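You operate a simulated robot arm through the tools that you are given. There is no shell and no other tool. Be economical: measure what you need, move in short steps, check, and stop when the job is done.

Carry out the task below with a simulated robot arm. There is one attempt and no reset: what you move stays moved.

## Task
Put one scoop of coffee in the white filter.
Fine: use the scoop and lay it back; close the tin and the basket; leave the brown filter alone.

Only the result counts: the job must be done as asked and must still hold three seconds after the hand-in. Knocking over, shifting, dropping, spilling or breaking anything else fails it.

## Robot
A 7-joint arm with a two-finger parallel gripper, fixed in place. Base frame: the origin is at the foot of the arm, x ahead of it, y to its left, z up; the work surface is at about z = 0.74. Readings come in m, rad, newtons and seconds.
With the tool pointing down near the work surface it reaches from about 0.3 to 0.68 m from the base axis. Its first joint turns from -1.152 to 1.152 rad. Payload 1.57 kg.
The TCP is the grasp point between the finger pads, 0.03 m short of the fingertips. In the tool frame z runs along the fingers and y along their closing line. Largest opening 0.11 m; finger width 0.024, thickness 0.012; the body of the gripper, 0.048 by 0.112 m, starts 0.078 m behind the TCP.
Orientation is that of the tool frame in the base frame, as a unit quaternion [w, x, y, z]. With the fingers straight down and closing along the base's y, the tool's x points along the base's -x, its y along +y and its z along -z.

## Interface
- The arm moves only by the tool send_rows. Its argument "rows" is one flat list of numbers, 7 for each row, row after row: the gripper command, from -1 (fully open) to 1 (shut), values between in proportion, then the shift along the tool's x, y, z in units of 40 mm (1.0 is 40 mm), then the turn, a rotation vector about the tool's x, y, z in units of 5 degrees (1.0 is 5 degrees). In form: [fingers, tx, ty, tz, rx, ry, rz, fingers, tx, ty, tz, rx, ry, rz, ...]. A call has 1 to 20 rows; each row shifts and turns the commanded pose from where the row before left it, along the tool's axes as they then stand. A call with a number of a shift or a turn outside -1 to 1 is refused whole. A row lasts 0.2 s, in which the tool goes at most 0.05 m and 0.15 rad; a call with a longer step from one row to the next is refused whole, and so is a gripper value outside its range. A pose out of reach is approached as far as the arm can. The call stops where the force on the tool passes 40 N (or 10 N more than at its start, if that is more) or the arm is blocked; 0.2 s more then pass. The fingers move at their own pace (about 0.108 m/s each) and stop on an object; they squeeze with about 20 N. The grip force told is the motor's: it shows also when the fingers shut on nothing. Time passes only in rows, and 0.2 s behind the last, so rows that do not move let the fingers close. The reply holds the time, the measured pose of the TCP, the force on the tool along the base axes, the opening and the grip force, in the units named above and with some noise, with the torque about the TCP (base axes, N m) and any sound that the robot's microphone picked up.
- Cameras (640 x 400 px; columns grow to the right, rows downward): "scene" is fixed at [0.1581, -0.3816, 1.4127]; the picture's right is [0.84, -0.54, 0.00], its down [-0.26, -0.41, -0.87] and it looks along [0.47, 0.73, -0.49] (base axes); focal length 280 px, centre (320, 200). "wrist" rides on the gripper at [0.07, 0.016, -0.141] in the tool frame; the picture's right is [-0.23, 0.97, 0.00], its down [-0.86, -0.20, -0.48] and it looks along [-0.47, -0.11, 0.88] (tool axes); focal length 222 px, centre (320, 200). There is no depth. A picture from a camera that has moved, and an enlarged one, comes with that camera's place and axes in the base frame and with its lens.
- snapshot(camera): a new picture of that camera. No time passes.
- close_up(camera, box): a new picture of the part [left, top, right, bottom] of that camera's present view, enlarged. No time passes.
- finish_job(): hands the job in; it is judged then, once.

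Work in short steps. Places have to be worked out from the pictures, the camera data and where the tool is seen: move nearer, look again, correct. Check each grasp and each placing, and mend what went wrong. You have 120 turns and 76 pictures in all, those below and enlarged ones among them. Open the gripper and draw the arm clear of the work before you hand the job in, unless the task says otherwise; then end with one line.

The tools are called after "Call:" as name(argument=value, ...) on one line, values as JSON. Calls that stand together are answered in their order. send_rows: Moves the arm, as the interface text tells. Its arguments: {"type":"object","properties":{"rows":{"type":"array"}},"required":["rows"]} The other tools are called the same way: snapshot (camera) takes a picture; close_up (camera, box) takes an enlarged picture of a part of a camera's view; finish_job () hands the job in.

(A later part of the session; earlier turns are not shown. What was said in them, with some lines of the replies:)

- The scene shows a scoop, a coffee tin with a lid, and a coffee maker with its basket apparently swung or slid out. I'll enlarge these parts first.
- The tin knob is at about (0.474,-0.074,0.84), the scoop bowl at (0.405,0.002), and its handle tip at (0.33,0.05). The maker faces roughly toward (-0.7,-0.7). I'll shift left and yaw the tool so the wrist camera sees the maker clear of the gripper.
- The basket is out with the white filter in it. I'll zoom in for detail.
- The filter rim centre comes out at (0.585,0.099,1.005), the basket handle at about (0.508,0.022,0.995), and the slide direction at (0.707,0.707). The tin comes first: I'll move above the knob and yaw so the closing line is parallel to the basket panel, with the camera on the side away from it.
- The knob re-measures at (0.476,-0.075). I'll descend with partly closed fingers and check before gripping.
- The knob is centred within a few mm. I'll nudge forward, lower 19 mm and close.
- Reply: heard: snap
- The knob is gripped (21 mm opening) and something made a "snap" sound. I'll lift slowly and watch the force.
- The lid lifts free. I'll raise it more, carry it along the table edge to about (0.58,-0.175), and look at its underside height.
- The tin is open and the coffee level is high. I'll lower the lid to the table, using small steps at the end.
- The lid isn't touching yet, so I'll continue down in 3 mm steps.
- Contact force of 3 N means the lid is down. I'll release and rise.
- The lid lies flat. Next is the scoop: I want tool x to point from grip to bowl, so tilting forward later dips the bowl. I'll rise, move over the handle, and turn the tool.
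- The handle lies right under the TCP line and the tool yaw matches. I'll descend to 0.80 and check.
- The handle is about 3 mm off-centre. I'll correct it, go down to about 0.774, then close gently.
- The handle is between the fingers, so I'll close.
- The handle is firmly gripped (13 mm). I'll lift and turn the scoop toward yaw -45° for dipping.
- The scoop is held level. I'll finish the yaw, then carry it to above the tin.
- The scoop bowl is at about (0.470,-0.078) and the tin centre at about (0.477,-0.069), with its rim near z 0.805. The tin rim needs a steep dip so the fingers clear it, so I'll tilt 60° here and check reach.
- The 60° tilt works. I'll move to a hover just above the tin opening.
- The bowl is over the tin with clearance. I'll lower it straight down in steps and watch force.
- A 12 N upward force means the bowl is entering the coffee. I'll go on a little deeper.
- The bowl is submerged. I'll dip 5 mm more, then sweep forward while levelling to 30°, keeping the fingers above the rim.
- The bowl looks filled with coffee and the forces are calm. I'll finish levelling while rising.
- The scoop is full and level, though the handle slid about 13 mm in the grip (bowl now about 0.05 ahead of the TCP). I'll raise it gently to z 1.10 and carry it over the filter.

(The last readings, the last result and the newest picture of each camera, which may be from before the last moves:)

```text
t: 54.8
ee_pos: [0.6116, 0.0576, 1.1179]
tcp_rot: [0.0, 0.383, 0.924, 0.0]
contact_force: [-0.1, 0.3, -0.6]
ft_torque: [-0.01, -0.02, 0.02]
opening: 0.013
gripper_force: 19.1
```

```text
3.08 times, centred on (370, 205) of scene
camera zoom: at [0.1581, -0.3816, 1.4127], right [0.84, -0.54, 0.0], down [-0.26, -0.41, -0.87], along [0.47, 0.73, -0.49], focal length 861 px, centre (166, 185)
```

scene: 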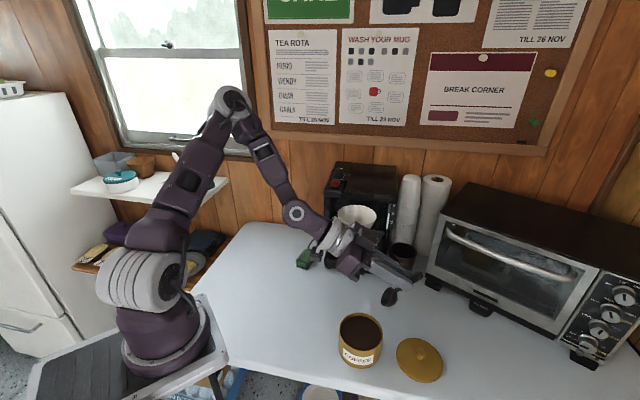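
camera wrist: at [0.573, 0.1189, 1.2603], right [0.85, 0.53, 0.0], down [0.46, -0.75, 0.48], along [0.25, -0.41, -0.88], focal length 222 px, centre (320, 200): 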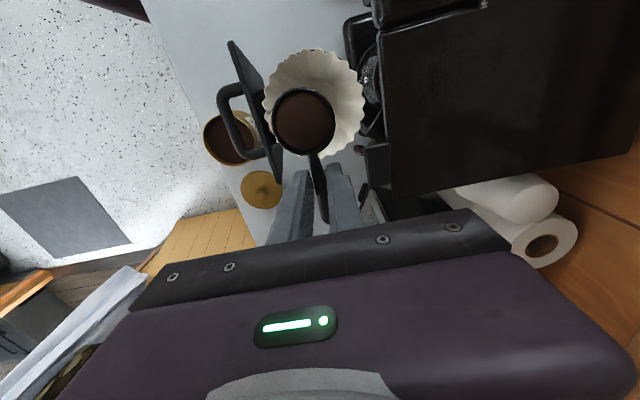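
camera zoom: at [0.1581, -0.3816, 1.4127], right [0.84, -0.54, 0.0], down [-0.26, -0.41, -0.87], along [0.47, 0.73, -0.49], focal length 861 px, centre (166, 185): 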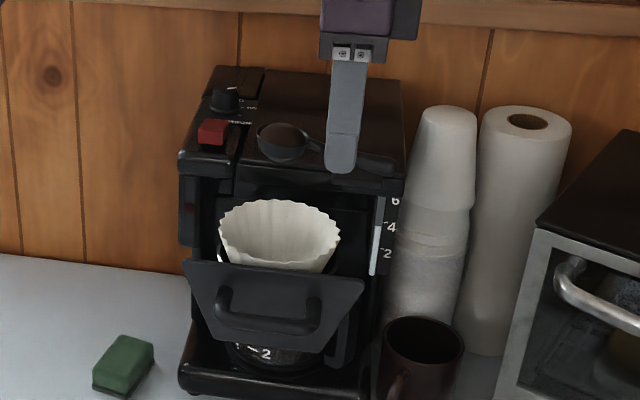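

The bowl is centred over the filter (both near (0.577,0.094)). I'll start pitching with the bowl centre held over the filter: first 30°, then check.

Call:
send_rows(rows=[1, 0.0225, 0, 0.031, 0, -1, 0, 1, 0.025, 0, 0.029, 0, -1, 0, 1, 0.0475, 0, 0.031, 0, -1, 0, 1, 0.05, 0, 0.027, 0, -1, 0, 1, 0.071, 0, 0.027, 0, -1, 0, 1, 0.073, 0, 0.021, 0, -1, 0])

Call:
snapshot(camera="wrist")

Call:
close_up(camera="scene", box=[300, 140, 440, 270])

```text
t: 56.2
ee_pos: [0.606, 0.0654, 1.1093]
tcp_rot: [0.24, 0.37, 0.892, -0.1]
contact_force: [0.3, 1.0, -0.2]
ft_torque: [0.02, 0.01, 0.01]
opening: 0.0133
gripper_force: 20.5
```

```text
36 pictures are left
camera wrist: at [0.5234, 0.1693, 1.1966], right [0.83, 0.55, 0.11], down [0.21, -0.49, 0.84], along [0.52, -0.67, -0.53], focal length 222 px, centre (320, 200)
```

wrist: 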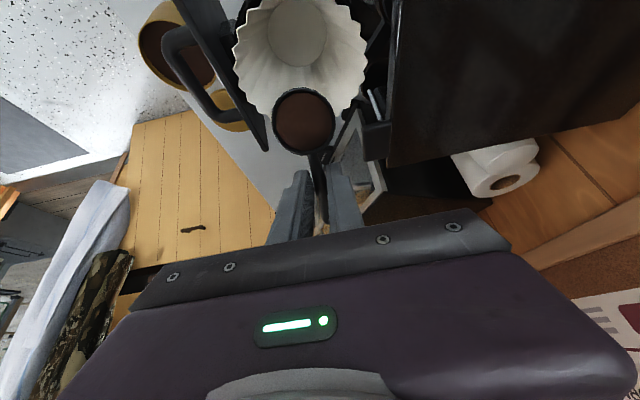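

```text
3.08 times, centred on (370, 205) of scene
camera zoom: at [0.1581, -0.3816, 1.4127], right [0.84, -0.54, 0.0], down [-0.26, -0.41, -0.87], along [0.47, 0.73, -0.49], focal length 861 px, centre (166, 185)
```

zoom: 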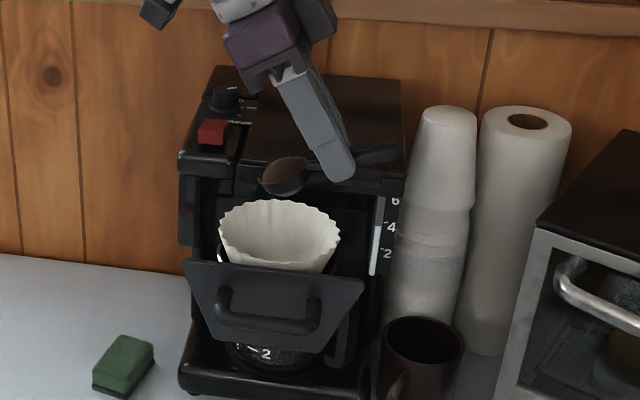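

The coffee is still in the bowl at 30°. The bowl sits over the filter and the body has clearance, so I'll continue pitching to 90°.

Call:
send_rows(rows=[1, 0.094, 0, 0.02, 0, -1, 0, 1, 0.095, 0, 0.011, 0, -1, 0, 1, 0.097, 0, 0.005, 0, -1, 0, 1, 0.097, 0, -0.004, 0, -1, 0, 1, 0.086, 0, -0.031, 0, -1, 0, 1, 0.083, 0, -0.038, 0, -1, 0, 1, 0.09, 0, -0.075, 0, -1, 0])

Call:
snapshot(camera="wrist")

Call:
close_up(camera="scene", box=[300, 140, 440, 270])

```text
t: 57.8
ee_pos: [0.5881, 0.0803, 1.0923]
tcp_rot: [0.497, 0.322, 0.78, -0.205]
contact_force: [0.3, 0.2, -0.6]
ft_torque: [0.03, -0.03, -0.03]
opening: 0.0133
gripper_force: 19.9
```

```text
34 pictures are left
camera wrist: at [0.4886, 0.2036, 1.0902], right [0.76, 0.62, 0.21], down [-0.19, -0.09, 0.98], along [0.63, -0.78, 0.05], focal length 222 px, centre (320, 200)
```

wrist: 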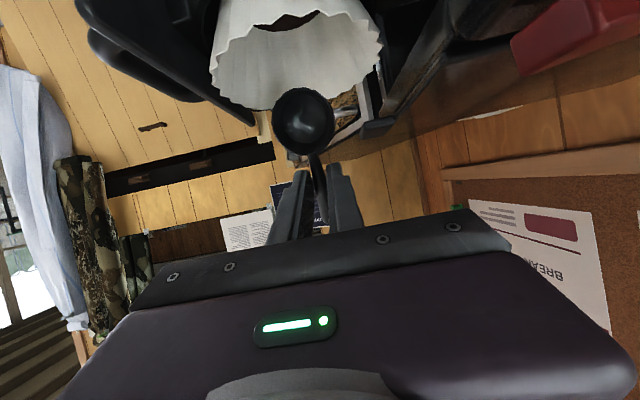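

```text
3.08 times, centred on (370, 205) of scene
camera zoom: at [0.1581, -0.3816, 1.4127], right [0.84, -0.54, 0.0], down [-0.26, -0.41, -0.87], along [0.47, 0.73, -0.49], focal length 861 px, centre (166, 185)
```

zoom: 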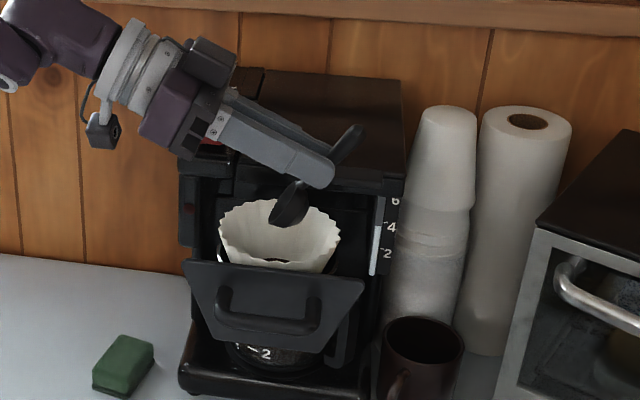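

The bowl is empty and coffee is in the filter. I'll rise straight up and level the scoop.

Call:
send_rows(rows=[1, -0.45, 0, -0.21, 0, 0, 0, 1, -0.45, 0, -0.21, 0, 0, 0, 1, -0.45, 0, -0.21, 0, 0, 0, 1, 0, 0, 0, 0, 1, 0, 1, 0, 0, 0, 0, 1, 0, 1, 0, 0, 0, 0, 1, 0, 1, 0, 0, 0, 0, 1, 0, 1, 0, 0, 0, 0, 1, 0, 1, 0, 0, 0, 0, 1, 0, 1, 0, 0, 0, 0, 1, 0, 1, 0, 0, 0, 0, 1, 0, 1, 0, 0, 0, 0, 1, 0, 1, 0, 0, 0, 0, 1, 0, 1, 0, 0, 0, 0, 1, 0, 1, 0, 0, 0, 0, 1, 0, 1, 0, 0, 0, 0, 1, 0])

Call:
snapshot(camera="wrist")

Call:
close_up(camera="scene", box=[300, 140, 440, 270])

```text
t: 61.2
ee_pos: [0.589, 0.079, 1.154]
tcp_rot: [-0.002, 0.382, 0.924, 0.001]
contact_force: [-0.3, 0.5, -0.4]
ft_torque: [0.02, 0.02, -0.01]
opening: 0.0132
gripper_force: 19.7
```

```text
32 pictures are left
camera wrist: at [0.5514, 0.1411, 1.2948], right [0.85, 0.53, 0.0], down [0.46, -0.75, 0.48], along [0.25, -0.41, -0.88], focal length 222 px, centre (320, 200)
```

wrist: 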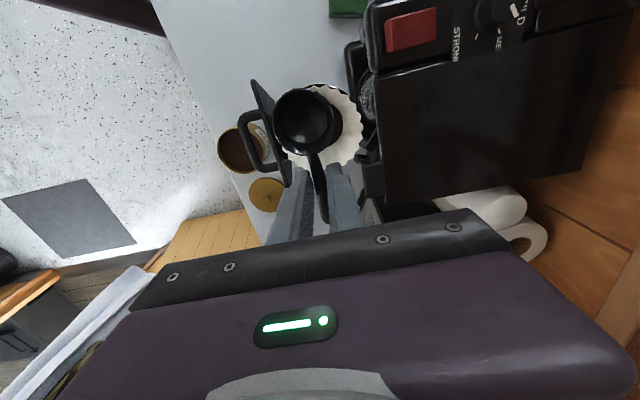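

```text
3.08 times, centred on (370, 205) of scene
camera zoom: at [0.1581, -0.3816, 1.4127], right [0.84, -0.54, 0.0], down [-0.26, -0.41, -0.87], along [0.47, 0.73, -0.49], focal length 861 px, centre (166, 185)
```

zoom: 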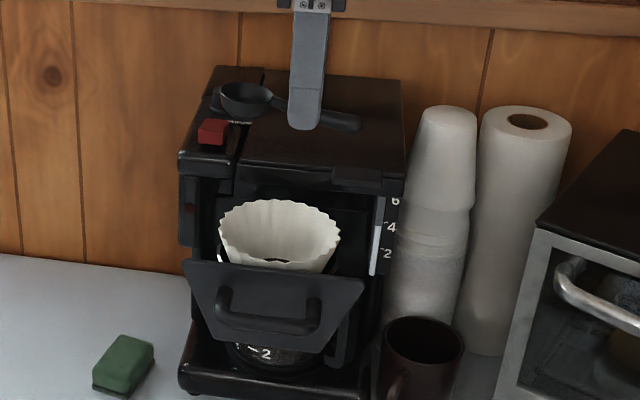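

All clean. I'll carry the scoop back over its original spot and reverse the yaw.

Call:
send_rows(rows=[1, 0.513, -0.79, 0, 0, 0, 0, 1, 0.513, -0.79, 0, 0, 0, 0, 1, 0.513, -0.79, 0, 0, 0, 0, 1, 0.513, -0.79, 0, 0, 0, 0, 1, 0.513, -0.79, 0, 0, 0, 0, 1, 0.513, -0.79, 0, 0, 0, 0, 1, 0, 0, 0, 0, 0, -1, 1, 0, 0, 0, 0, 0, -1, 1, 0, 0, 0, 0, 0, -1, 1, 0, 0, 0, 0, 0, -1, 1, 0, 0, 0, 0, 0, -1, 1, 0, 0, 0, 0, 0, -1, 1, 0, 0, 0, 0, 0, -1, 1, 0, 0, 0, 0, 0, -1, 1, 0, 0, 0, 0, 0, -1, 1, 0, 0, 0, 0, 0, -1, 1, 0, 0, 0, 0, 0, -1, 1, 0, 0, 0, 0, 0, -1, 1, 0, 0, 0, 0, 0, -1])

Call:
send_rows(rows=[1, 0, 0, 0, 0, 0, -1, 1, 0, 0, 0, 0, 0, -1, 1, 0, 0, 0, 0, 0, -1, 1, 0, 0, 0, 0, 0, -1, 1, 0, 0, 0, 0, 0, -1, 1, 0, 0, 0, 0, 0, -1, 1, 0, 0, 0, 0, 0, -1, 1, 0, 0, 0, 0, 0, -1, 1, 0, 0, 0, 0, 0, -1, 1, 0, 0, 0, 0, 0, -1, 1, 0, 0, 0, 0, 0, -1, 1, 0, 0, 0, 0, 0, -1, 1, 0, 0, 0, 0, 0, -1, 1, 0, 0, 0, 0, 0, -1, 1, 0, 0, 0, 0, 0, -1, 1, 0, 0, 0, 0, 0, -1, 1, 0, 0, 0, 0, 0, -1, 1, 0, 0, 0, 0, 0, -1, 1, 0, 0, 0, 0, 0, -1, 1, 0, 0, 0, 0, 0, -1])

Call:
send_rows(rows=[1, 0, 0, 0.5, 0, 0, -1, 1, 0, 0, 0.9, 0, 0, -1, 1, 0, 0, 0.9, 0, 0, -1, 1, 0, 0, 0.9, 0, 0, -1, 1, 0, 0, 0.9, 0, 0, -1, 1, 0, 0, 0.9, 0, 0, -0.6])

Call:
snapshot(camera="wrist")

```text
t: 65.2
ee_pos: [0.3678, 0.0342, 1.1533]
tcp_rot: [0.0, -0.174, 0.985, 0.0]
contact_force: [0.4, 0.7, -0.4]
ft_torque: [0.0, 0.0, -0.02]
opening: 0.0127
gripper_force: 20.4
```

```text
t: 69.4
ee_pos: [0.3665, 0.0335, 1.1531]
tcp_rot: [0.0, 0.866, -0.499, 0.0]
contact_force: [-0.2, 0.3, 0.3]
ft_torque: [0.01, 0.0, 0.01]
opening: 0.0131
gripper_force: 20.2
```

```text
t: 70.8
ee_pos: [0.3674, 0.0329, 0.9514]
tcp_rot: [0.0, 0.961, -0.275, 0.0]
contact_force: [-0.4, 0.0, 0.3]
ft_torque: [-0.03, 0.03, 0.02]
opening: 0.013
gripper_force: 20.1
```

```text
30 pictures are left
camera wrist: at [0.4171, -0.0174, 1.0931], right [-0.71, -0.71, 0.0], down [-0.62, 0.62, 0.48], along [-0.34, 0.34, -0.88], focal length 222 px, centre (320, 200)
```

wrist: 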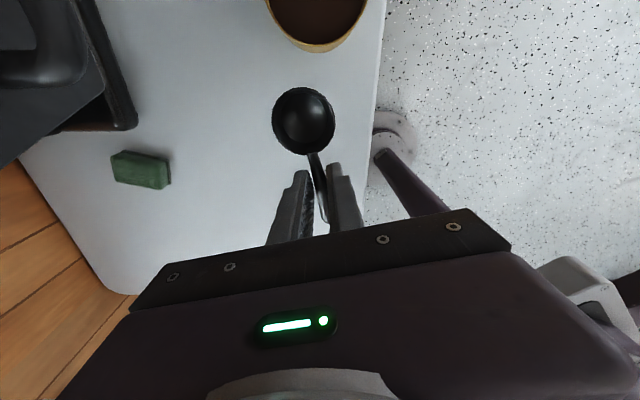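

I'm over the original spot, so I'll lower the scoop.

Call:
send_rows(rows=[1, 0, 0, 0.9, 0, 0, 0, 1, 0, 0, 0.9, 0, 0, 0, 1, 0, 0, 0.9, 0, 0, 0, 1, 0, 0, 0.9, 0, 0, 0, 1, 0, 0, 0.3, 0, 0, 0, 1, 0, 0, 0.2, 0, 0, 0])

Call:
close_up(camera="scene", box=[265, 300, 345, 360])

```text
t: 72.2
ee_pos: [0.3686, 0.0332, 0.7907]
tcp_rot: [0.001, 0.961, -0.276, 0.0]
contact_force: [0.1, -0.5, -0.9]
ft_torque: [-0.03, 0.02, 0.04]
opening: 0.0131
gripper_force: 20.1
```

```text
6.67 times, centred on (305, 330) of scene
camera zoom: at [0.1581, -0.3816, 1.4127], right [0.84, -0.54, 0.0], down [-0.26, -0.41, -0.87], along [0.47, 0.73, -0.49], focal length 1866 px, centre (420, -667)
```

zoom: 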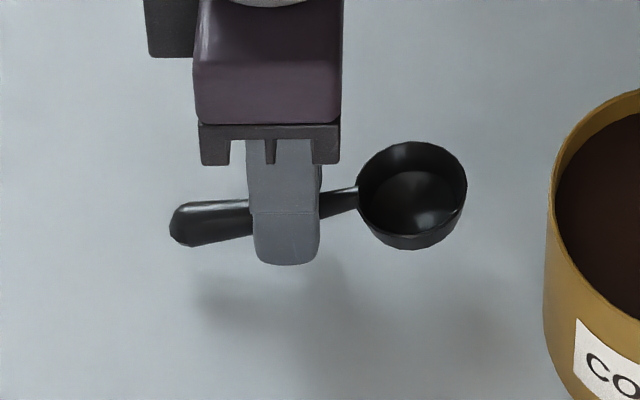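

The scoop is pitched up about 6° in the grip. I'll counter-tilt and descend in small steps until contact.

Call:
send_rows(rows=[1, 0, 0, 0, 0, -1, 0, 1, 0, 0, 0.12, 0, -0.2, 0, 1, 0, 0, 0.1, 0, 0, 0, 1, 0, 0, 0.06, 0, 0, 0])

Call:
close_up(camera="scene", box=[265, 300, 345, 360])

```text
t: 73.2
ee_pos: [0.3672, 0.0339, 0.7786]
tcp_rot: [-0.014, 0.96, -0.275, -0.05]
contact_force: [0.7, 0.1, -0.3]
ft_torque: [0.01, -0.01, 0.01]
opening: 0.0131
gripper_force: 19.5
```

```text
6.67 times, centred on (305, 330) of scene
camera zoom: at [0.1581, -0.3816, 1.4127], right [0.84, -0.54, 0.0], down [-0.26, -0.41, -0.87], along [0.47, 0.73, -0.49], focal length 1866 px, centre (420, -667)
```

zoom: 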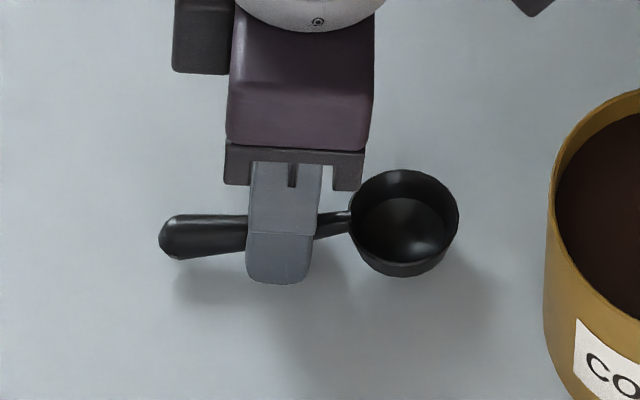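

Nearly down, and the bowl is about 5 mm short of its old spot. I'll nudge forward and lower the last millimetres.

Call:
send_rows(rows=[1, 0.11, 0, 0.05, 0, 0, 0, 1, 0, 0, 0.05, 0, 0, 0, 1, 0, 0, 0.03, 0, 0, 0])

Call:
close_up(camera="scene", box=[265, 300, 345, 360])

```text
t: 74.0
ee_pos: [0.3715, 0.0313, 0.7723]
tcp_rot: [-0.014, 0.96, -0.276, -0.05]
contact_force: [0.2, -0.2, 15.6]
ft_torque: [0.02, 0.03, 0.02]
opening: 0.0133
gripper_force: 20.2
```

```text
6.67 times, centred on (305, 330) of scene
camera zoom: at [0.1579, -0.3816, 1.4127], right [0.84, -0.54, 0.0], down [-0.26, -0.41, -0.87], along [0.47, 0.73, -0.49], focal length 1866 px, centre (420, -667)
```

zoom: 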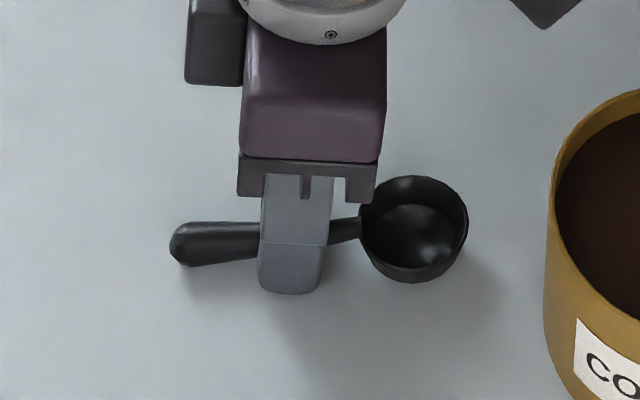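

The scoop is on the table at its original place (15 N contact). I'll ease up slightly, open, and withdraw.

Call:
send_rows(rows=[1, 0, 0, -0.04, 0, 0, 0, 0.3, 0, 0, 0, 0, 0, 0, 0, 0, 0, 0, 0, 0, 0, 0, 0, 0, -0.2, 0, 0, 0, 0, 0, 0, -0.7, 0, 0, 0, 0, 0, 0, -0.9, 0, 0, 0, 0, 0, 0, -0.9, 0, 0, 0, 0, 0, 0, -0.9, 0, 0, 0, 0, 0, 0, -0.9, 0, 0, 0, 0, 0, 0, 0, 0, 1, 0, 0, 0, 0, 0, 0, 0.2, 0])

Call:
close_up(camera="scene", box=[265, 300, 345, 360])

```text
t: 76.4
ee_pos: [0.3864, 0.0226, 0.9541]
tcp_rot: [0.0, 0.961, -0.276, 0.0]
contact_force: [0.2, -0.3, 0.4]
ft_torque: [-0.02, 0.01, 0.0]
opening: 0.0552
gripper_force: 0.0
```

```text
6.67 times, centred on (305, 330) of scene
camera zoom: at [0.1581, -0.3816, 1.4127], right [0.84, -0.54, 0.0], down [-0.26, -0.41, -0.87], along [0.47, 0.73, -0.49], focal length 1866 px, centre (420, -667)
```

zoom: 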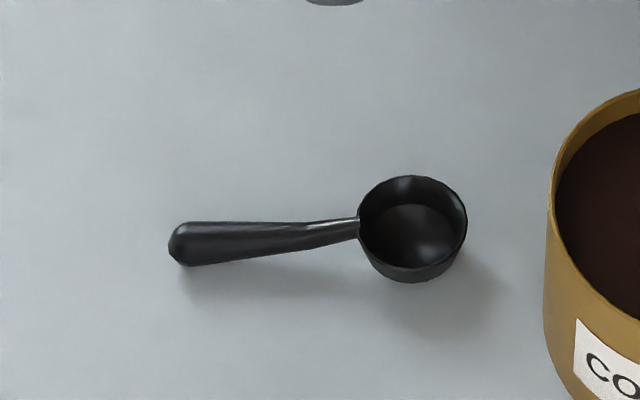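

The scoop is laid back exactly. Now the lid: I'll rise, yaw back, and go over the lid.

Call:
send_rows(rows=[-0.3, 0, 0, -0.9, 0, 0, 0, -0.3, 0, 0, -0.9, 0, 0, 0, -0.3, 0, 0, -0.9, 0, 0, 0, -0.3, 0, 0, 0, 0, 0, 1, -0.3, 0, 0, 0, 0, 0, 1, -0.3, 0, 0, 0, 0, 0, 1, -0.3, 0, 0, 0, 0, 0, 1, -0.3, 0, 0, 0, 0, 0, 1, -0.3, 0, 0, 0, 0, 0, 1, -0.3, 0, 0, 0, 0, 0, 1, -0.3, 0, 0, 0, 0, 0, 1, -0.3, 0, 0, 0, 0, 0, 1, -0.3, 0, 0, 0, 0, 0, 1, -0.3, 0, 0, 0, 0, 0, 1, -0.3, 0, 0, 0, 0, 0, 1, -0.3, 0, 0, 0, 0, 0, 1, -0.3, 0, 0, 0, 0, 0, 1, -0.3, 0, 0, 0, 0, 0, 1, -0.3, 0, 0, 0, 0, 0, 1, -0.3, 0, 0, 0, 0, 0, 1])

Call:
send_rows(rows=[-0.3, 0, 0, 0, 0, 0, 1, -0.3, 0, 0, 0, 0, 0, 1, -0.3, 0, 0, 0, 0, 0, 1, -0.3, 0, 0, 0, 0, 0, 0.6, -0.3, 0.0125, -0.988, 0, 0, 0, 0, -0.3, 0.0125, -0.988, 0, 0, 0, 0, -0.3, 0.0125, -0.988, 0, 0, 0, 0, -0.3, 0.0125, -0.988, 0, 0, 0, 0, -0.3, 0.0125, -0.988, 0, 0, 0, 0, -0.3, 0.0125, -0.988, 0, 0, 0, 0, -0.3, 0.0125, -0.988, 0, 0, 0, 0])

Call:
snapshot(camera="wrist")

```text
t: 80.6
ee_pos: [0.3868, 0.0216, 1.0613]
tcp_rot: [0.0, -0.522, 0.853, 0.0]
contact_force: [-0.8, -0.2, -0.5]
ft_torque: [-0.02, 0.01, 0.02]
opening: 0.0714
gripper_force: 0.1
```

```text
t: 83.0
ee_pos: [0.5819, -0.1768, 1.0623]
tcp_rot: [-0.001, -0.383, 0.924, 0.001]
contact_force: [0.2, 0.3, 0.5]
ft_torque: [-0.02, 0.0, -0.03]
opening: 0.0718
gripper_force: 0.0
```

```text
25 pictures are left
camera wrist: at [0.5193, -0.2138, 1.2035], right [-0.53, 0.85, 0.0], down [0.75, 0.46, 0.48], along [0.4, 0.25, -0.88], focal length 222 px, centre (320, 200)
```

wrist: 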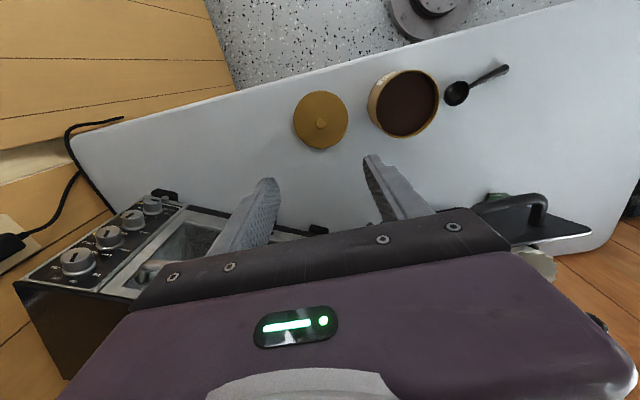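

The knob measures (0.578,-0.176). I'll descend to 0.787 around it and grip.

Call:
send_rows(rows=[-0.3, 0.035, 0.07, 0.9, 0, 0, 0, -0.3, 0, 0, 0.9, 0, 0, 0, -0.3, 0, 0, 0.9, 0, 0, 0, -0.3, 0, 0, 0.9, 0, 0, 0, -0.3, 0, 0, 0.9, 0, 0, 0, -0.3, 0, 0, 0.9, 0, 0, 0, -0.3, 0, 0, 0.9, 0, 0, 0, -0.3, 0, 0, 0.3, 0, 0, 0, -0.3, 0, 0, 0.2, 0, 0, 0])

Call:
snapshot(camera="wrist")

```text
t: 85.0
ee_pos: [0.5751, -0.1754, 0.7897]
tcp_rot: [0.0, -0.383, 0.924, -0.001]
contact_force: [-0.1, 0.1, -0.4]
ft_torque: [-0.02, 0.0, 0.0]
opening: 0.0716
gripper_force: 0.0
```

```text
24 pictures are left
camera wrist: at [0.5143, -0.2124, 0.9311], right [-0.53, 0.85, 0.0], down [0.75, 0.46, 0.48], along [0.41, 0.25, -0.88], focal length 222 px, centre (320, 200)
```

wrist: 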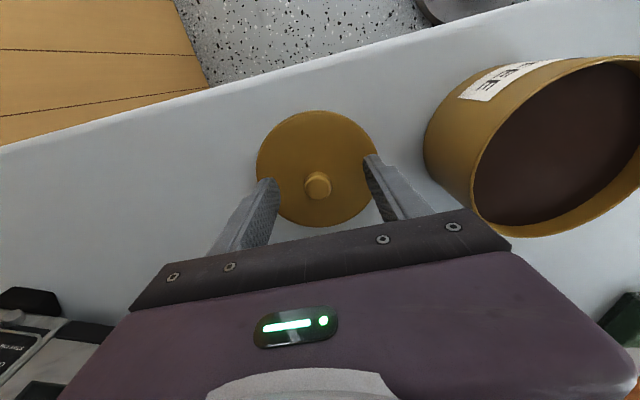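

The knob is centred within 2 mm. I'll close on it.

Call:
send_rows(rows=[-0.3, 0, -0.05, 0.07, 0, 0, 0, 0.2, 0, 0, 0, 0, 0, 0, 1, 0, 0, 0, 0, 0, 0, 1, 0, 0, 0, 0, 0, 0, 1, 0, 0, 0, 0, 0, 0])

```text
t: 86.2
ee_pos: [0.5783, -0.1768, 0.787]
tcp_rot: [-0.001, -0.382, 0.924, 0.0]
contact_force: [0.2, -0.3, 0.1]
ft_torque: [0.02, 0.01, 0.01]
opening: 0.0206
gripper_force: 20.0
```

Gripped. I'll lift and carry the lid to above the tin, then check alignment.

Call:
send_rows(rows=[1, 0, 0, -0.5, 0, 0, 0, 1, 0, 0, -0.9, 0, 0, 0, 1, 0, 0, -0.9, 0, 0, 0, 1, 0, 0, -0.9, 0, 0, 0, 1, 0, 0.6, 0, 0, 0, 0, 1, 0, 0.8, 0, 0, 0, 0, 1, 0, 0.8, 0, 0, 0, 0, 1, 0, 0.8, 0, 0, 0, 0, 1, -0.03, 0.62, 0, 0, 0, 0, 1, 0, 0, 0.8, 0, 0, 0, 1, 0, 0, 0, 0, 0, 0])

Call:
close_up(camera="scene", box=[310, 280, 410, 380])

Call:
snapshot(camera="wrist")

```text
t: 88.6
ee_pos: [0.4749, -0.0727, 0.8816]
tcp_rot: [0.0, -0.383, 0.924, 0.0]
contact_force: [0.6, 0.2, -0.3]
ft_torque: [-0.01, 0.01, -0.01]
opening: 0.0205
gripper_force: 19.7
```

```text
4.00 times, centred on (360, 330) of scene
camera zoom: at [0.1581, -0.3816, 1.4127], right [0.84, -0.54, 0.0], down [-0.26, -0.41, -0.87], along [0.47, 0.73, -0.49], focal length 1120 px, centre (160, -320)
```

zoom: 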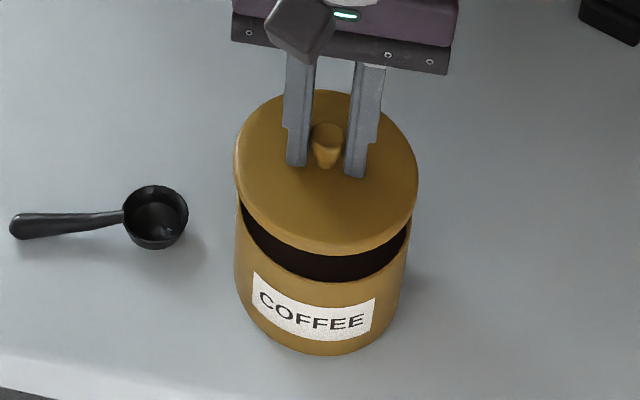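

```text
22 pictures are left
camera wrist: at [0.4135, -0.1103, 1.0236], right [-0.53, 0.85, 0.0], down [0.75, 0.46, 0.48], along [0.41, 0.25, -0.88], focal length 222 px, centre (320, 200)
```

wrist: 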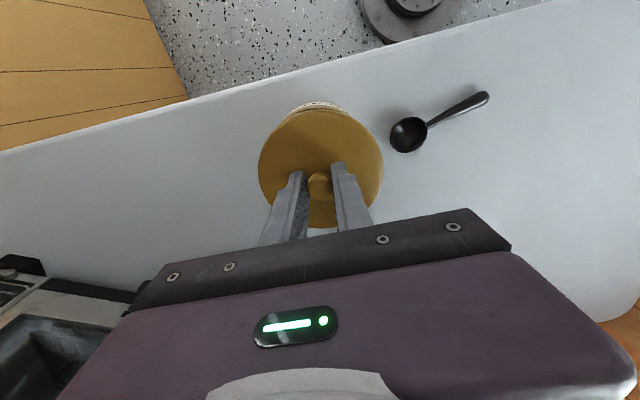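

The tin hasn't moved and the lid is aligned above it. I'll shift 2 mm and lower gently until it seats.

Call:
send_rows(rows=[1, -0.02, -0.04, 0.25, 0, 0, 0, 1, 0, 0, 0.2, 0, 0, 0, 1, 0, 0, 0.15, 0, 0, 0, 1, 0, 0, 0.1, 0, 0, 0, 1, 0, 0, 0.05, 0, 0, 0])

Call:
close_up(camera="scene", box=[310, 280, 410, 380])

```text
t: 89.8
ee_pos: [0.4772, -0.0743, 0.8528]
tcp_rot: [-0.002, -0.382, 0.924, 0.001]
contact_force: [-13.1, 0.3, 17.8]
ft_torque: [0.0, 0.17, 0.05]
opening: 0.0206
gripper_force: 20.6
heard: snap
```

```text
4.00 times, centred on (360, 330) of scene
camera zoom: at [0.1574, -0.3815, 1.4128], right [0.84, -0.54, 0.0], down [-0.26, -0.41, -0.87], along [0.47, 0.73, -0.49], focal length 1120 px, centre (160, -320)
```

zoom: 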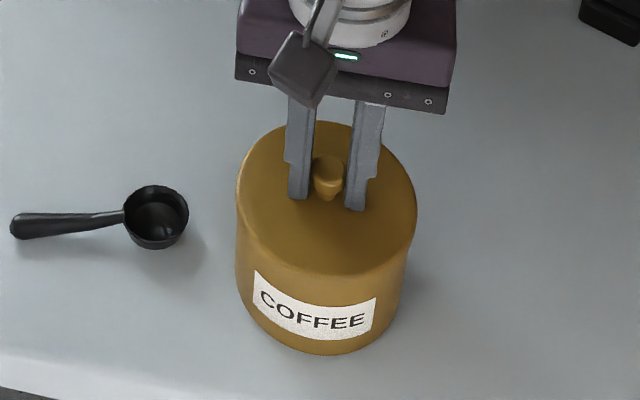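

The snap says the lid is seated. I'll release and rise.

Call:
send_rows(rows=[0.4, 0, 0, 0, 0, 0, 0, 0.2, 0, 0, 0, 0, 0, 0, 0.2, 0, 0, 0, 0, 0, 0, 0.2, 0, 0, -0.4, 0, 0, 0, 0.2, 0, 0, -0.8, 0, 0, 0, 0.2, 0, 0, -0.8, 0, 0, 0])

Call:
close_up(camera="scene", box=[310, 280, 410, 380])

```text
t: 91.2
ee_pos: [0.4772, -0.0747, 0.9312]
tcp_rot: [0.0, -0.382, 0.924, 0.0]
contact_force: [0.7, 0.0, 0.2]
ft_torque: [-0.04, -0.01, 0.0]
opening: 0.0441
gripper_force: 0.1
```

```text
4.00 times, centred on (360, 330) of scene
camera zoom: at [0.1581, -0.3816, 1.4127], right [0.84, -0.54, 0.0], down [-0.26, -0.41, -0.87], along [0.47, 0.73, -0.49], focal length 1120 px, centre (160, -320)
```

zoom: 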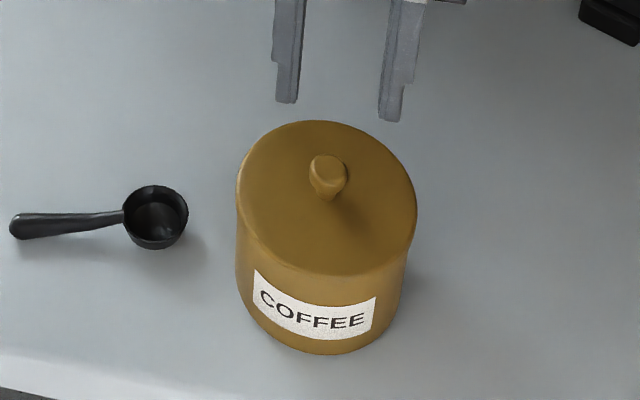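

The lid is seated like at the start. Now the basket: I'll close the fingers, rise to z 1.005, and line up in front of its handle bar at about (0.508,0.022,0.99).

Call:
send_rows(rows=[1, 0, 0, -0.95, 0, 0, 0, 1, 0, 0, -0.9, 0, 0, 0, 1, 0, 0.58, 0, 0, 0, 0, 1, 0, 0.58, 0, 0, 0, 0, 1, -0.4, 0, 0, 0, 0, 0, 1, -0.4, 0, 0, 0, 0, 0, 1, -0.3, 0, 0, 0, 0, 0])

Call:
close_up(camera="scene", box=[300, 150, 440, 270])

Call:
snapshot(camera="wrist")

```text
t: 92.8
ee_pos: [0.4761, -0.0096, 1.007]
tcp_rot: [-0.001, -0.383, 0.924, -0.001]
contact_force: [-0.8, 0.7, 0.1]
ft_torque: [0.01, -0.02, 0.0]
opening: 0.0002
gripper_force: 19.9
```

```text
3.33 times, centred on (370, 210) of scene
camera zoom: at [0.1581, -0.3816, 1.4127], right [0.84, -0.54, 0.0], down [-0.26, -0.41, -0.87], along [0.47, 0.73, -0.49], focal length 933 px, centre (153, 167)
```

zoom: 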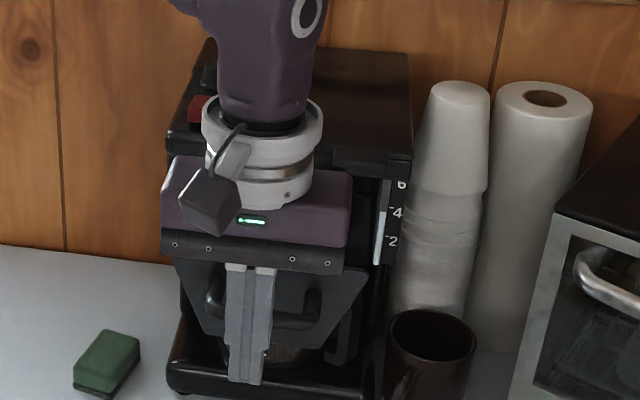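

```text
18 pictures are left
camera wrist: at [0.4151, -0.0468, 1.1487], right [-0.53, 0.85, 0.0], down [0.75, 0.46, 0.48], along [0.41, 0.25, -0.88], focal length 222 px, centre (320, 200)
```

wrist: 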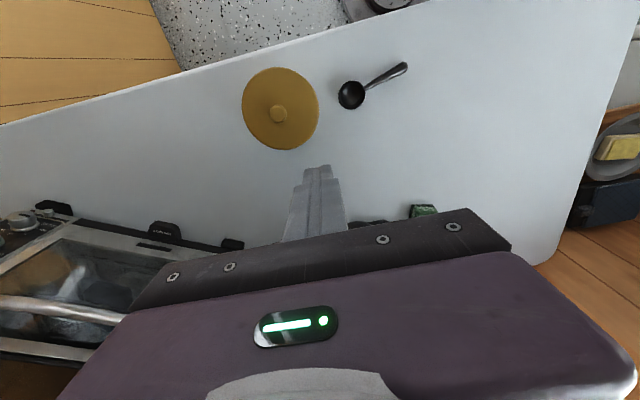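

The fingers are in front of the handle, slightly left of its middle. I'll shift 6 mm right and push slowly inward.

Call:
send_rows(rows=[1, -0.2, -0.15, 0, 0, 0, 0, 1, -0.25, 0, 0, 0, 0, 0, 1, -0.25, 0, 0, 0, 0, 0, 1, -0.25, 0, 0, 0, 0, 0, 1, -0.25, 0, 0, 0, 0, 0])

Call:
close_up(camera="scene", box=[300, 150, 440, 270])

```text
t: 94.0
ee_pos: [0.5137, 0.0191, 1.0059]
tcp_rot: [0.0, -0.383, 0.924, 0.001]
contact_force: [-0.6, -1.2, -0.7]
ft_torque: [-0.01, 0.01, -0.01]
opening: 0.0002
gripper_force: 20.0
```

```text
3.33 times, centred on (370, 210) of scene
camera zoom: at [0.1581, -0.3816, 1.4127], right [0.84, -0.54, 0.0], down [-0.26, -0.41, -0.87], along [0.47, 0.73, -0.49], focal length 933 px, centre (153, 167)
```

zoom: 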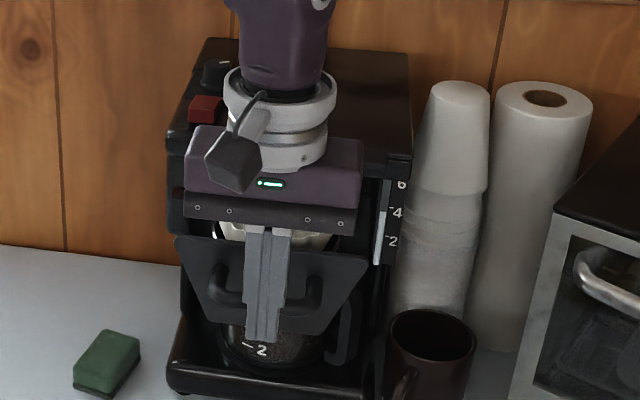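

The basket has started to move with little resistance. I'll continue pushing.

Call:
send_rows(rows=[1, -0.25, 0, 0, 0, 0, 0, 1, -0.25, 0, 0, 0, 0, 0, 1, -0.25, 0, 0, 0, 0, 0, 1, -0.25, 0, 0, 0, 0, 0, 1, -0.25, 0, 0, 0, 0, 0])

Call:
close_up(camera="scene", box=[300, 150, 440, 270])

```text
t: 95.2
ee_pos: [0.5514, 0.0562, 1.0053]
tcp_rot: [0.001, -0.382, 0.924, 0.001]
contact_force: [-0.8, 0.1, 0.1]
ft_torque: [-0.02, 0.0, 0.02]
opening: 0.0001
gripper_force: 20.7
```

```text
3.33 times, centred on (370, 210) of scene
camera zoom: at [0.1581, -0.3816, 1.4127], right [0.84, -0.54, 0.0], down [-0.26, -0.41, -0.87], along [0.47, 0.73, -0.49], focal length 933 px, centre (153, 167)
```

zoom: 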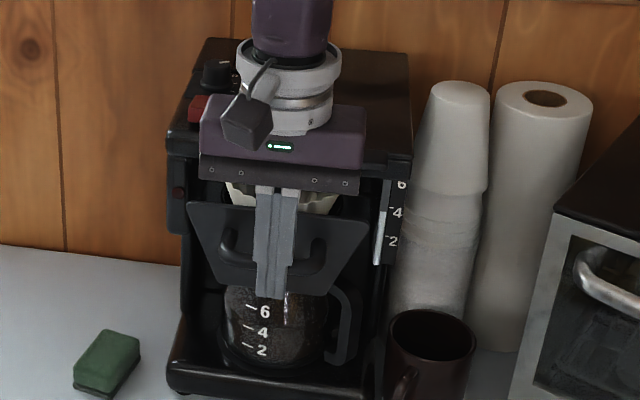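

The basket slides smoothly. I'll keep pushing in 10 mm steps; the call stops if it gets blocked.

Call:
send_rows(rows=[1, -0.25, 0, 0, 0, 0, 0, 1, -0.25, 0, 0, 0, 0, 0, 1, -0.25, 0, 0, 0, 0, 0])

Call:
close_up(camera="scene", box=[300, 150, 440, 270])

```text
t: 96.0
ee_pos: [0.571, 0.0754, 1.0046]
tcp_rot: [0.0, -0.382, 0.924, 0.001]
contact_force: [-0.7, -1.2, -0.9]
ft_torque: [0.0, 0.02, -0.01]
opening: 0.0002
gripper_force: 20.3
```

```text
3.33 times, centred on (370, 210) of scene
camera zoom: at [0.1581, -0.3816, 1.4127], right [0.84, -0.54, 0.0], down [-0.26, -0.41, -0.87], along [0.47, 0.73, -0.49], focal length 933 px, centre (153, 167)
```

zoom: 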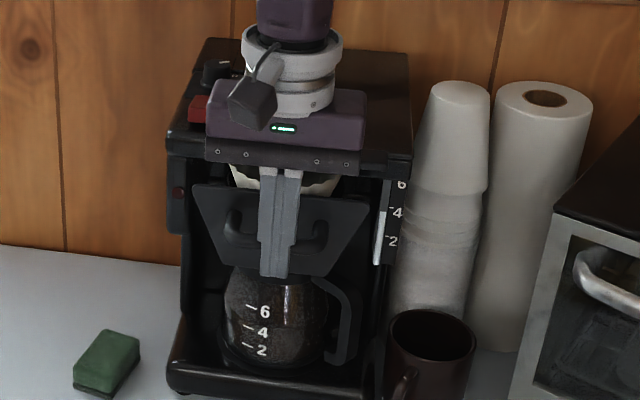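

Still moving freely and not yet flush, so I'll continue.

Call:
send_rows(rows=[1, -0.25, 0, 0, 0, 0, 0, 1, -0.25, 0, 0, 0, 0, 0, 1, -0.15, 0, 0, 0, 0, 0])

Call:
close_up(camera="scene", box=[300, 150, 440, 270])

```text
t: 96.8
ee_pos: [0.5902, 0.094, 1.0073]
tcp_rot: [0.0, -0.383, 0.924, 0.0]
contact_force: [-0.8, -0.8, -1.1]
ft_torque: [-0.01, 0.04, 0.03]
opening: 0.0
gripper_force: 20.0
```

```text
3.33 times, centred on (370, 210) of scene
camera zoom: at [0.1581, -0.3816, 1.4127], right [0.84, -0.54, 0.0], down [-0.26, -0.41, -0.87], along [0.47, 0.73, -0.49], focal length 933 px, centre (153, 167)
```

zoom: 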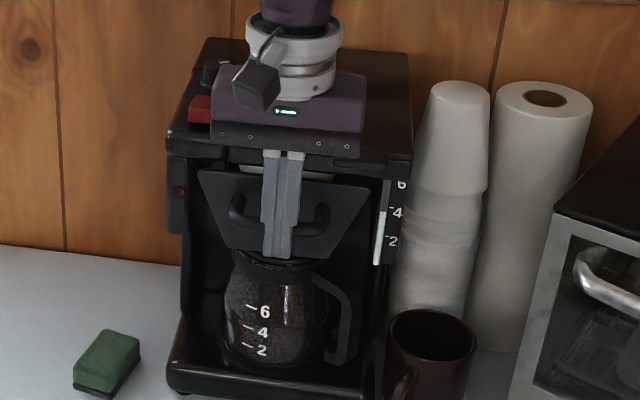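

The gripper body is above the housing top (about 1.05) with about 3 cm to spare. I'll continue the push.

Call:
send_rows(rows=[1, -0.2, 0, 0, 0, 0, 0, 1, -0.2, 0, 0, 0, 0, 0, 1, -0.2, 0, 0, 0, 0, 0])

Call:
close_up(camera="scene", box=[300, 150, 440, 270])

```text
t: 97.5
ee_pos: [0.5996, 0.1024, 1.0047]
tcp_rot: [-0.011, -0.381, 0.924, -0.003]
contact_force: [-5.9, -5.1, -0.4]
ft_torque: [-0.13, 0.0, 0.02]
opening: 0.0001
gripper_force: 19.8
stopped in row 3: the force on the tool passed its limit at 50 N (the readings are from after the stop); the commanded pose is now the measured one
```

```text
3.33 times, centred on (370, 210) of scene
camera zoom: at [0.1579, -0.3817, 1.4127], right [0.84, -0.54, 0.0], down [-0.26, -0.41, -0.87], along [0.47, 0.73, -0.49], focal length 933 px, centre (153, 167)
```

zoom: 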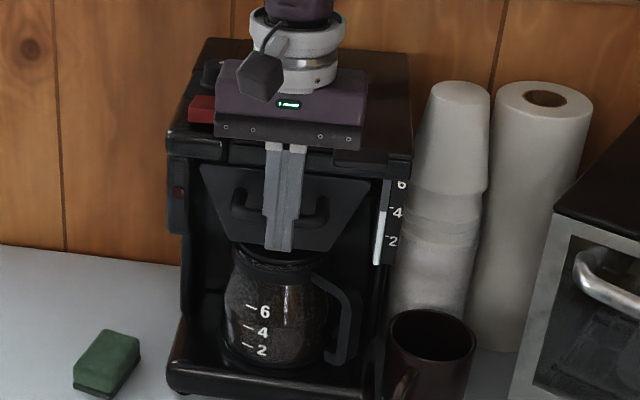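

The push was blocked firmly, so the basket has reached its stop. I'll back off and inspect.

Call:
send_rows(rows=[1, 0.4, 0, 0, 0, 0, 0, 1, 0.9, 0, 0, 0, 0, 0, 1, 0.9, 0, 0, 0, 0, 0, 1, 0.9, 0, 0, 0, 0, 0, 1, 0.9, 0, 0, 0, 0, 0, 0.5, 0, 0.9, -0.5, 0, 0, 0, 0, 0, 0.9, -0.9, 0, 0, 0, 0, 0, 0.9, -0.9, 0, 0, 0, 0, 0, 0.9, -0.9, 0, 0, 0, 0, 0, 0.9, -0.9, 0, 0, 0])

Call:
close_up(camera="scene", box=[310, 150, 430, 280])

Call:
snapshot(camera="scene")

```text
refused: row 7 steps farther than a row can; nothing moved
```

```text
3.08 times, centred on (370, 215) of scene
camera zoom: at [0.1579, -0.3817, 1.4127], right [0.84, -0.54, 0.0], down [-0.26, -0.41, -0.87], along [0.47, 0.73, -0.49], focal length 861 px, centre (166, 154)
```

zoom: 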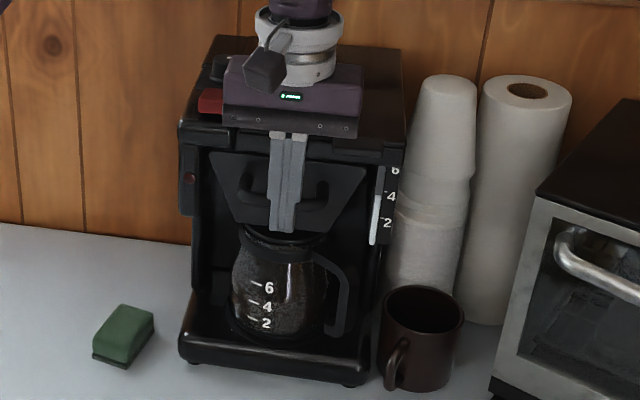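

```text
11 pictures are left
```

scene: 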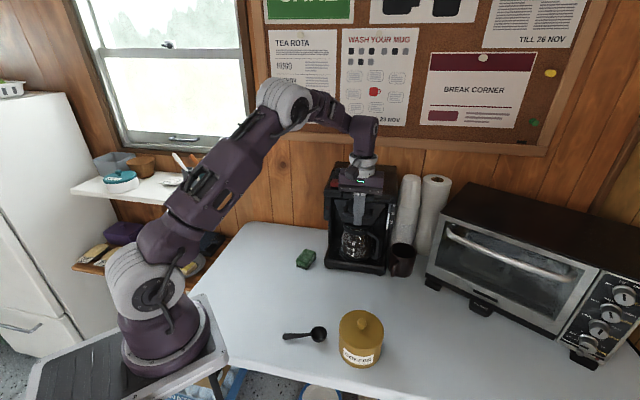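

The maker itself hasn't shifted. I'll retreat with smaller steps.

Call:
send_rows(rows=[1, 0.4, 0, 0, 0, 0, 0, 1, 0.9, 0, 0, 0, 0, 0, 1, 0.9, 0, 0, 0, 0, 0, 1, 0.9, 0, 0, 0, 0, 0, 1, 0.9, 0, 0, 0, 0, 0, 0.5, 0, 0.8, -0.5, 0, 0, 0, 0, 0, 0.8, -0.7, 0, 0, 0, 0, 0, 0.8, -0.7, 0, 0, 0, -0.5, 0, 0.8, -0.7, 0, 0, 0, -1, 0, 0.8, -0.7, 0, 0, 0])

Call:
close_up(camera="scene", box=[310, 150, 430, 280])

```text
t: 99.7
ee_pos: [0.3764, 0.1068, 1.1426]
tcp_rot: [-0.01, -0.382, 0.924, -0.003]
contact_force: [-0.3, 0.5, -0.5]
ft_torque: [-0.01, -0.01, -0.01]
opening: 0.1102
gripper_force: 0.0
```

```text
3.08 times, centred on (370, 215) of scene
camera zoom: at [0.1581, -0.3816, 1.4127], right [0.84, -0.54, 0.0], down [-0.26, -0.41, -0.87], along [0.47, 0.73, -0.49], focal length 861 px, centre (166, 154)
```

zoom: 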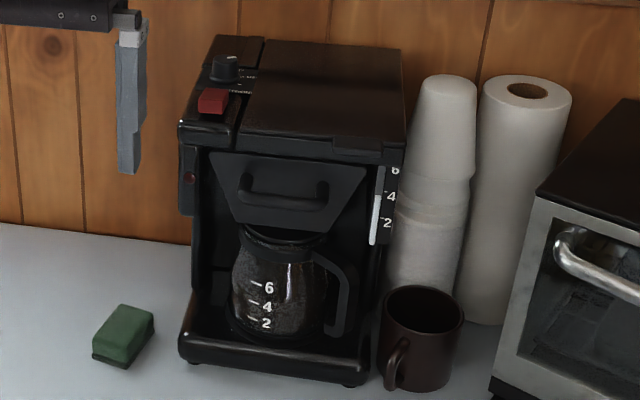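

The basket looks closed. I'll take one tighter check of the seam and of the table.

Call:
close_up(camera="scene", box=[335, 180, 400, 225])

Call:
snapshot(camera="scene")

```text
8.89 times, centred on (368, 202) of scene
camera zoom: at [0.1581, -0.3816, 1.4127], right [0.84, -0.54, 0.0], down [-0.26, -0.41, -0.87], along [0.47, 0.73, -0.49], focal length 2489 px, centre (-102, 178)
```

zoom: 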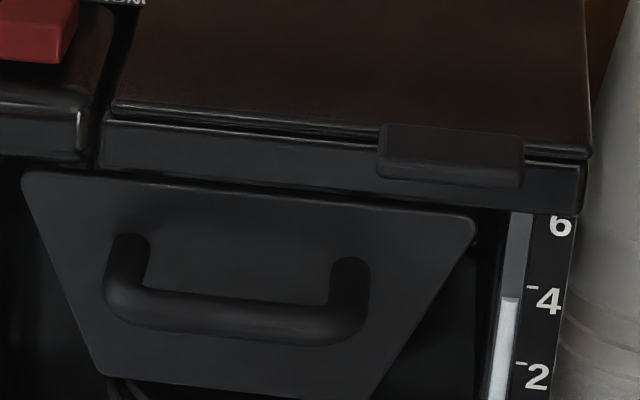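

```text
8 pictures are left
```

scene: 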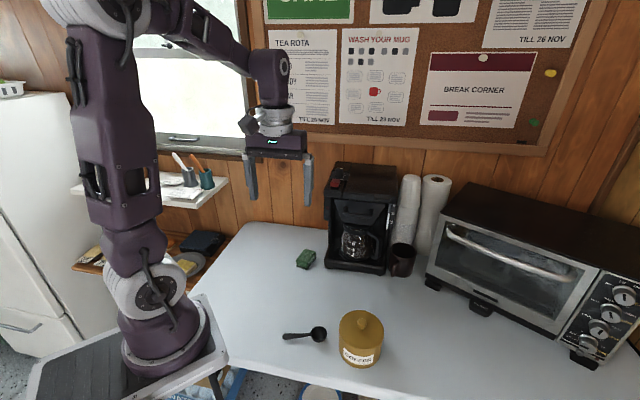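

The basket is flush, the tin is closed, the scoop is back, and the arm is clear with the gripper open. Handing in.

Call:
finish_job()

```text
The job is handed in.
```

I put one scoop of coffee in the white filter, laid the scoop back, and closed the tin and the basket. I never saw or touched a brown filter.
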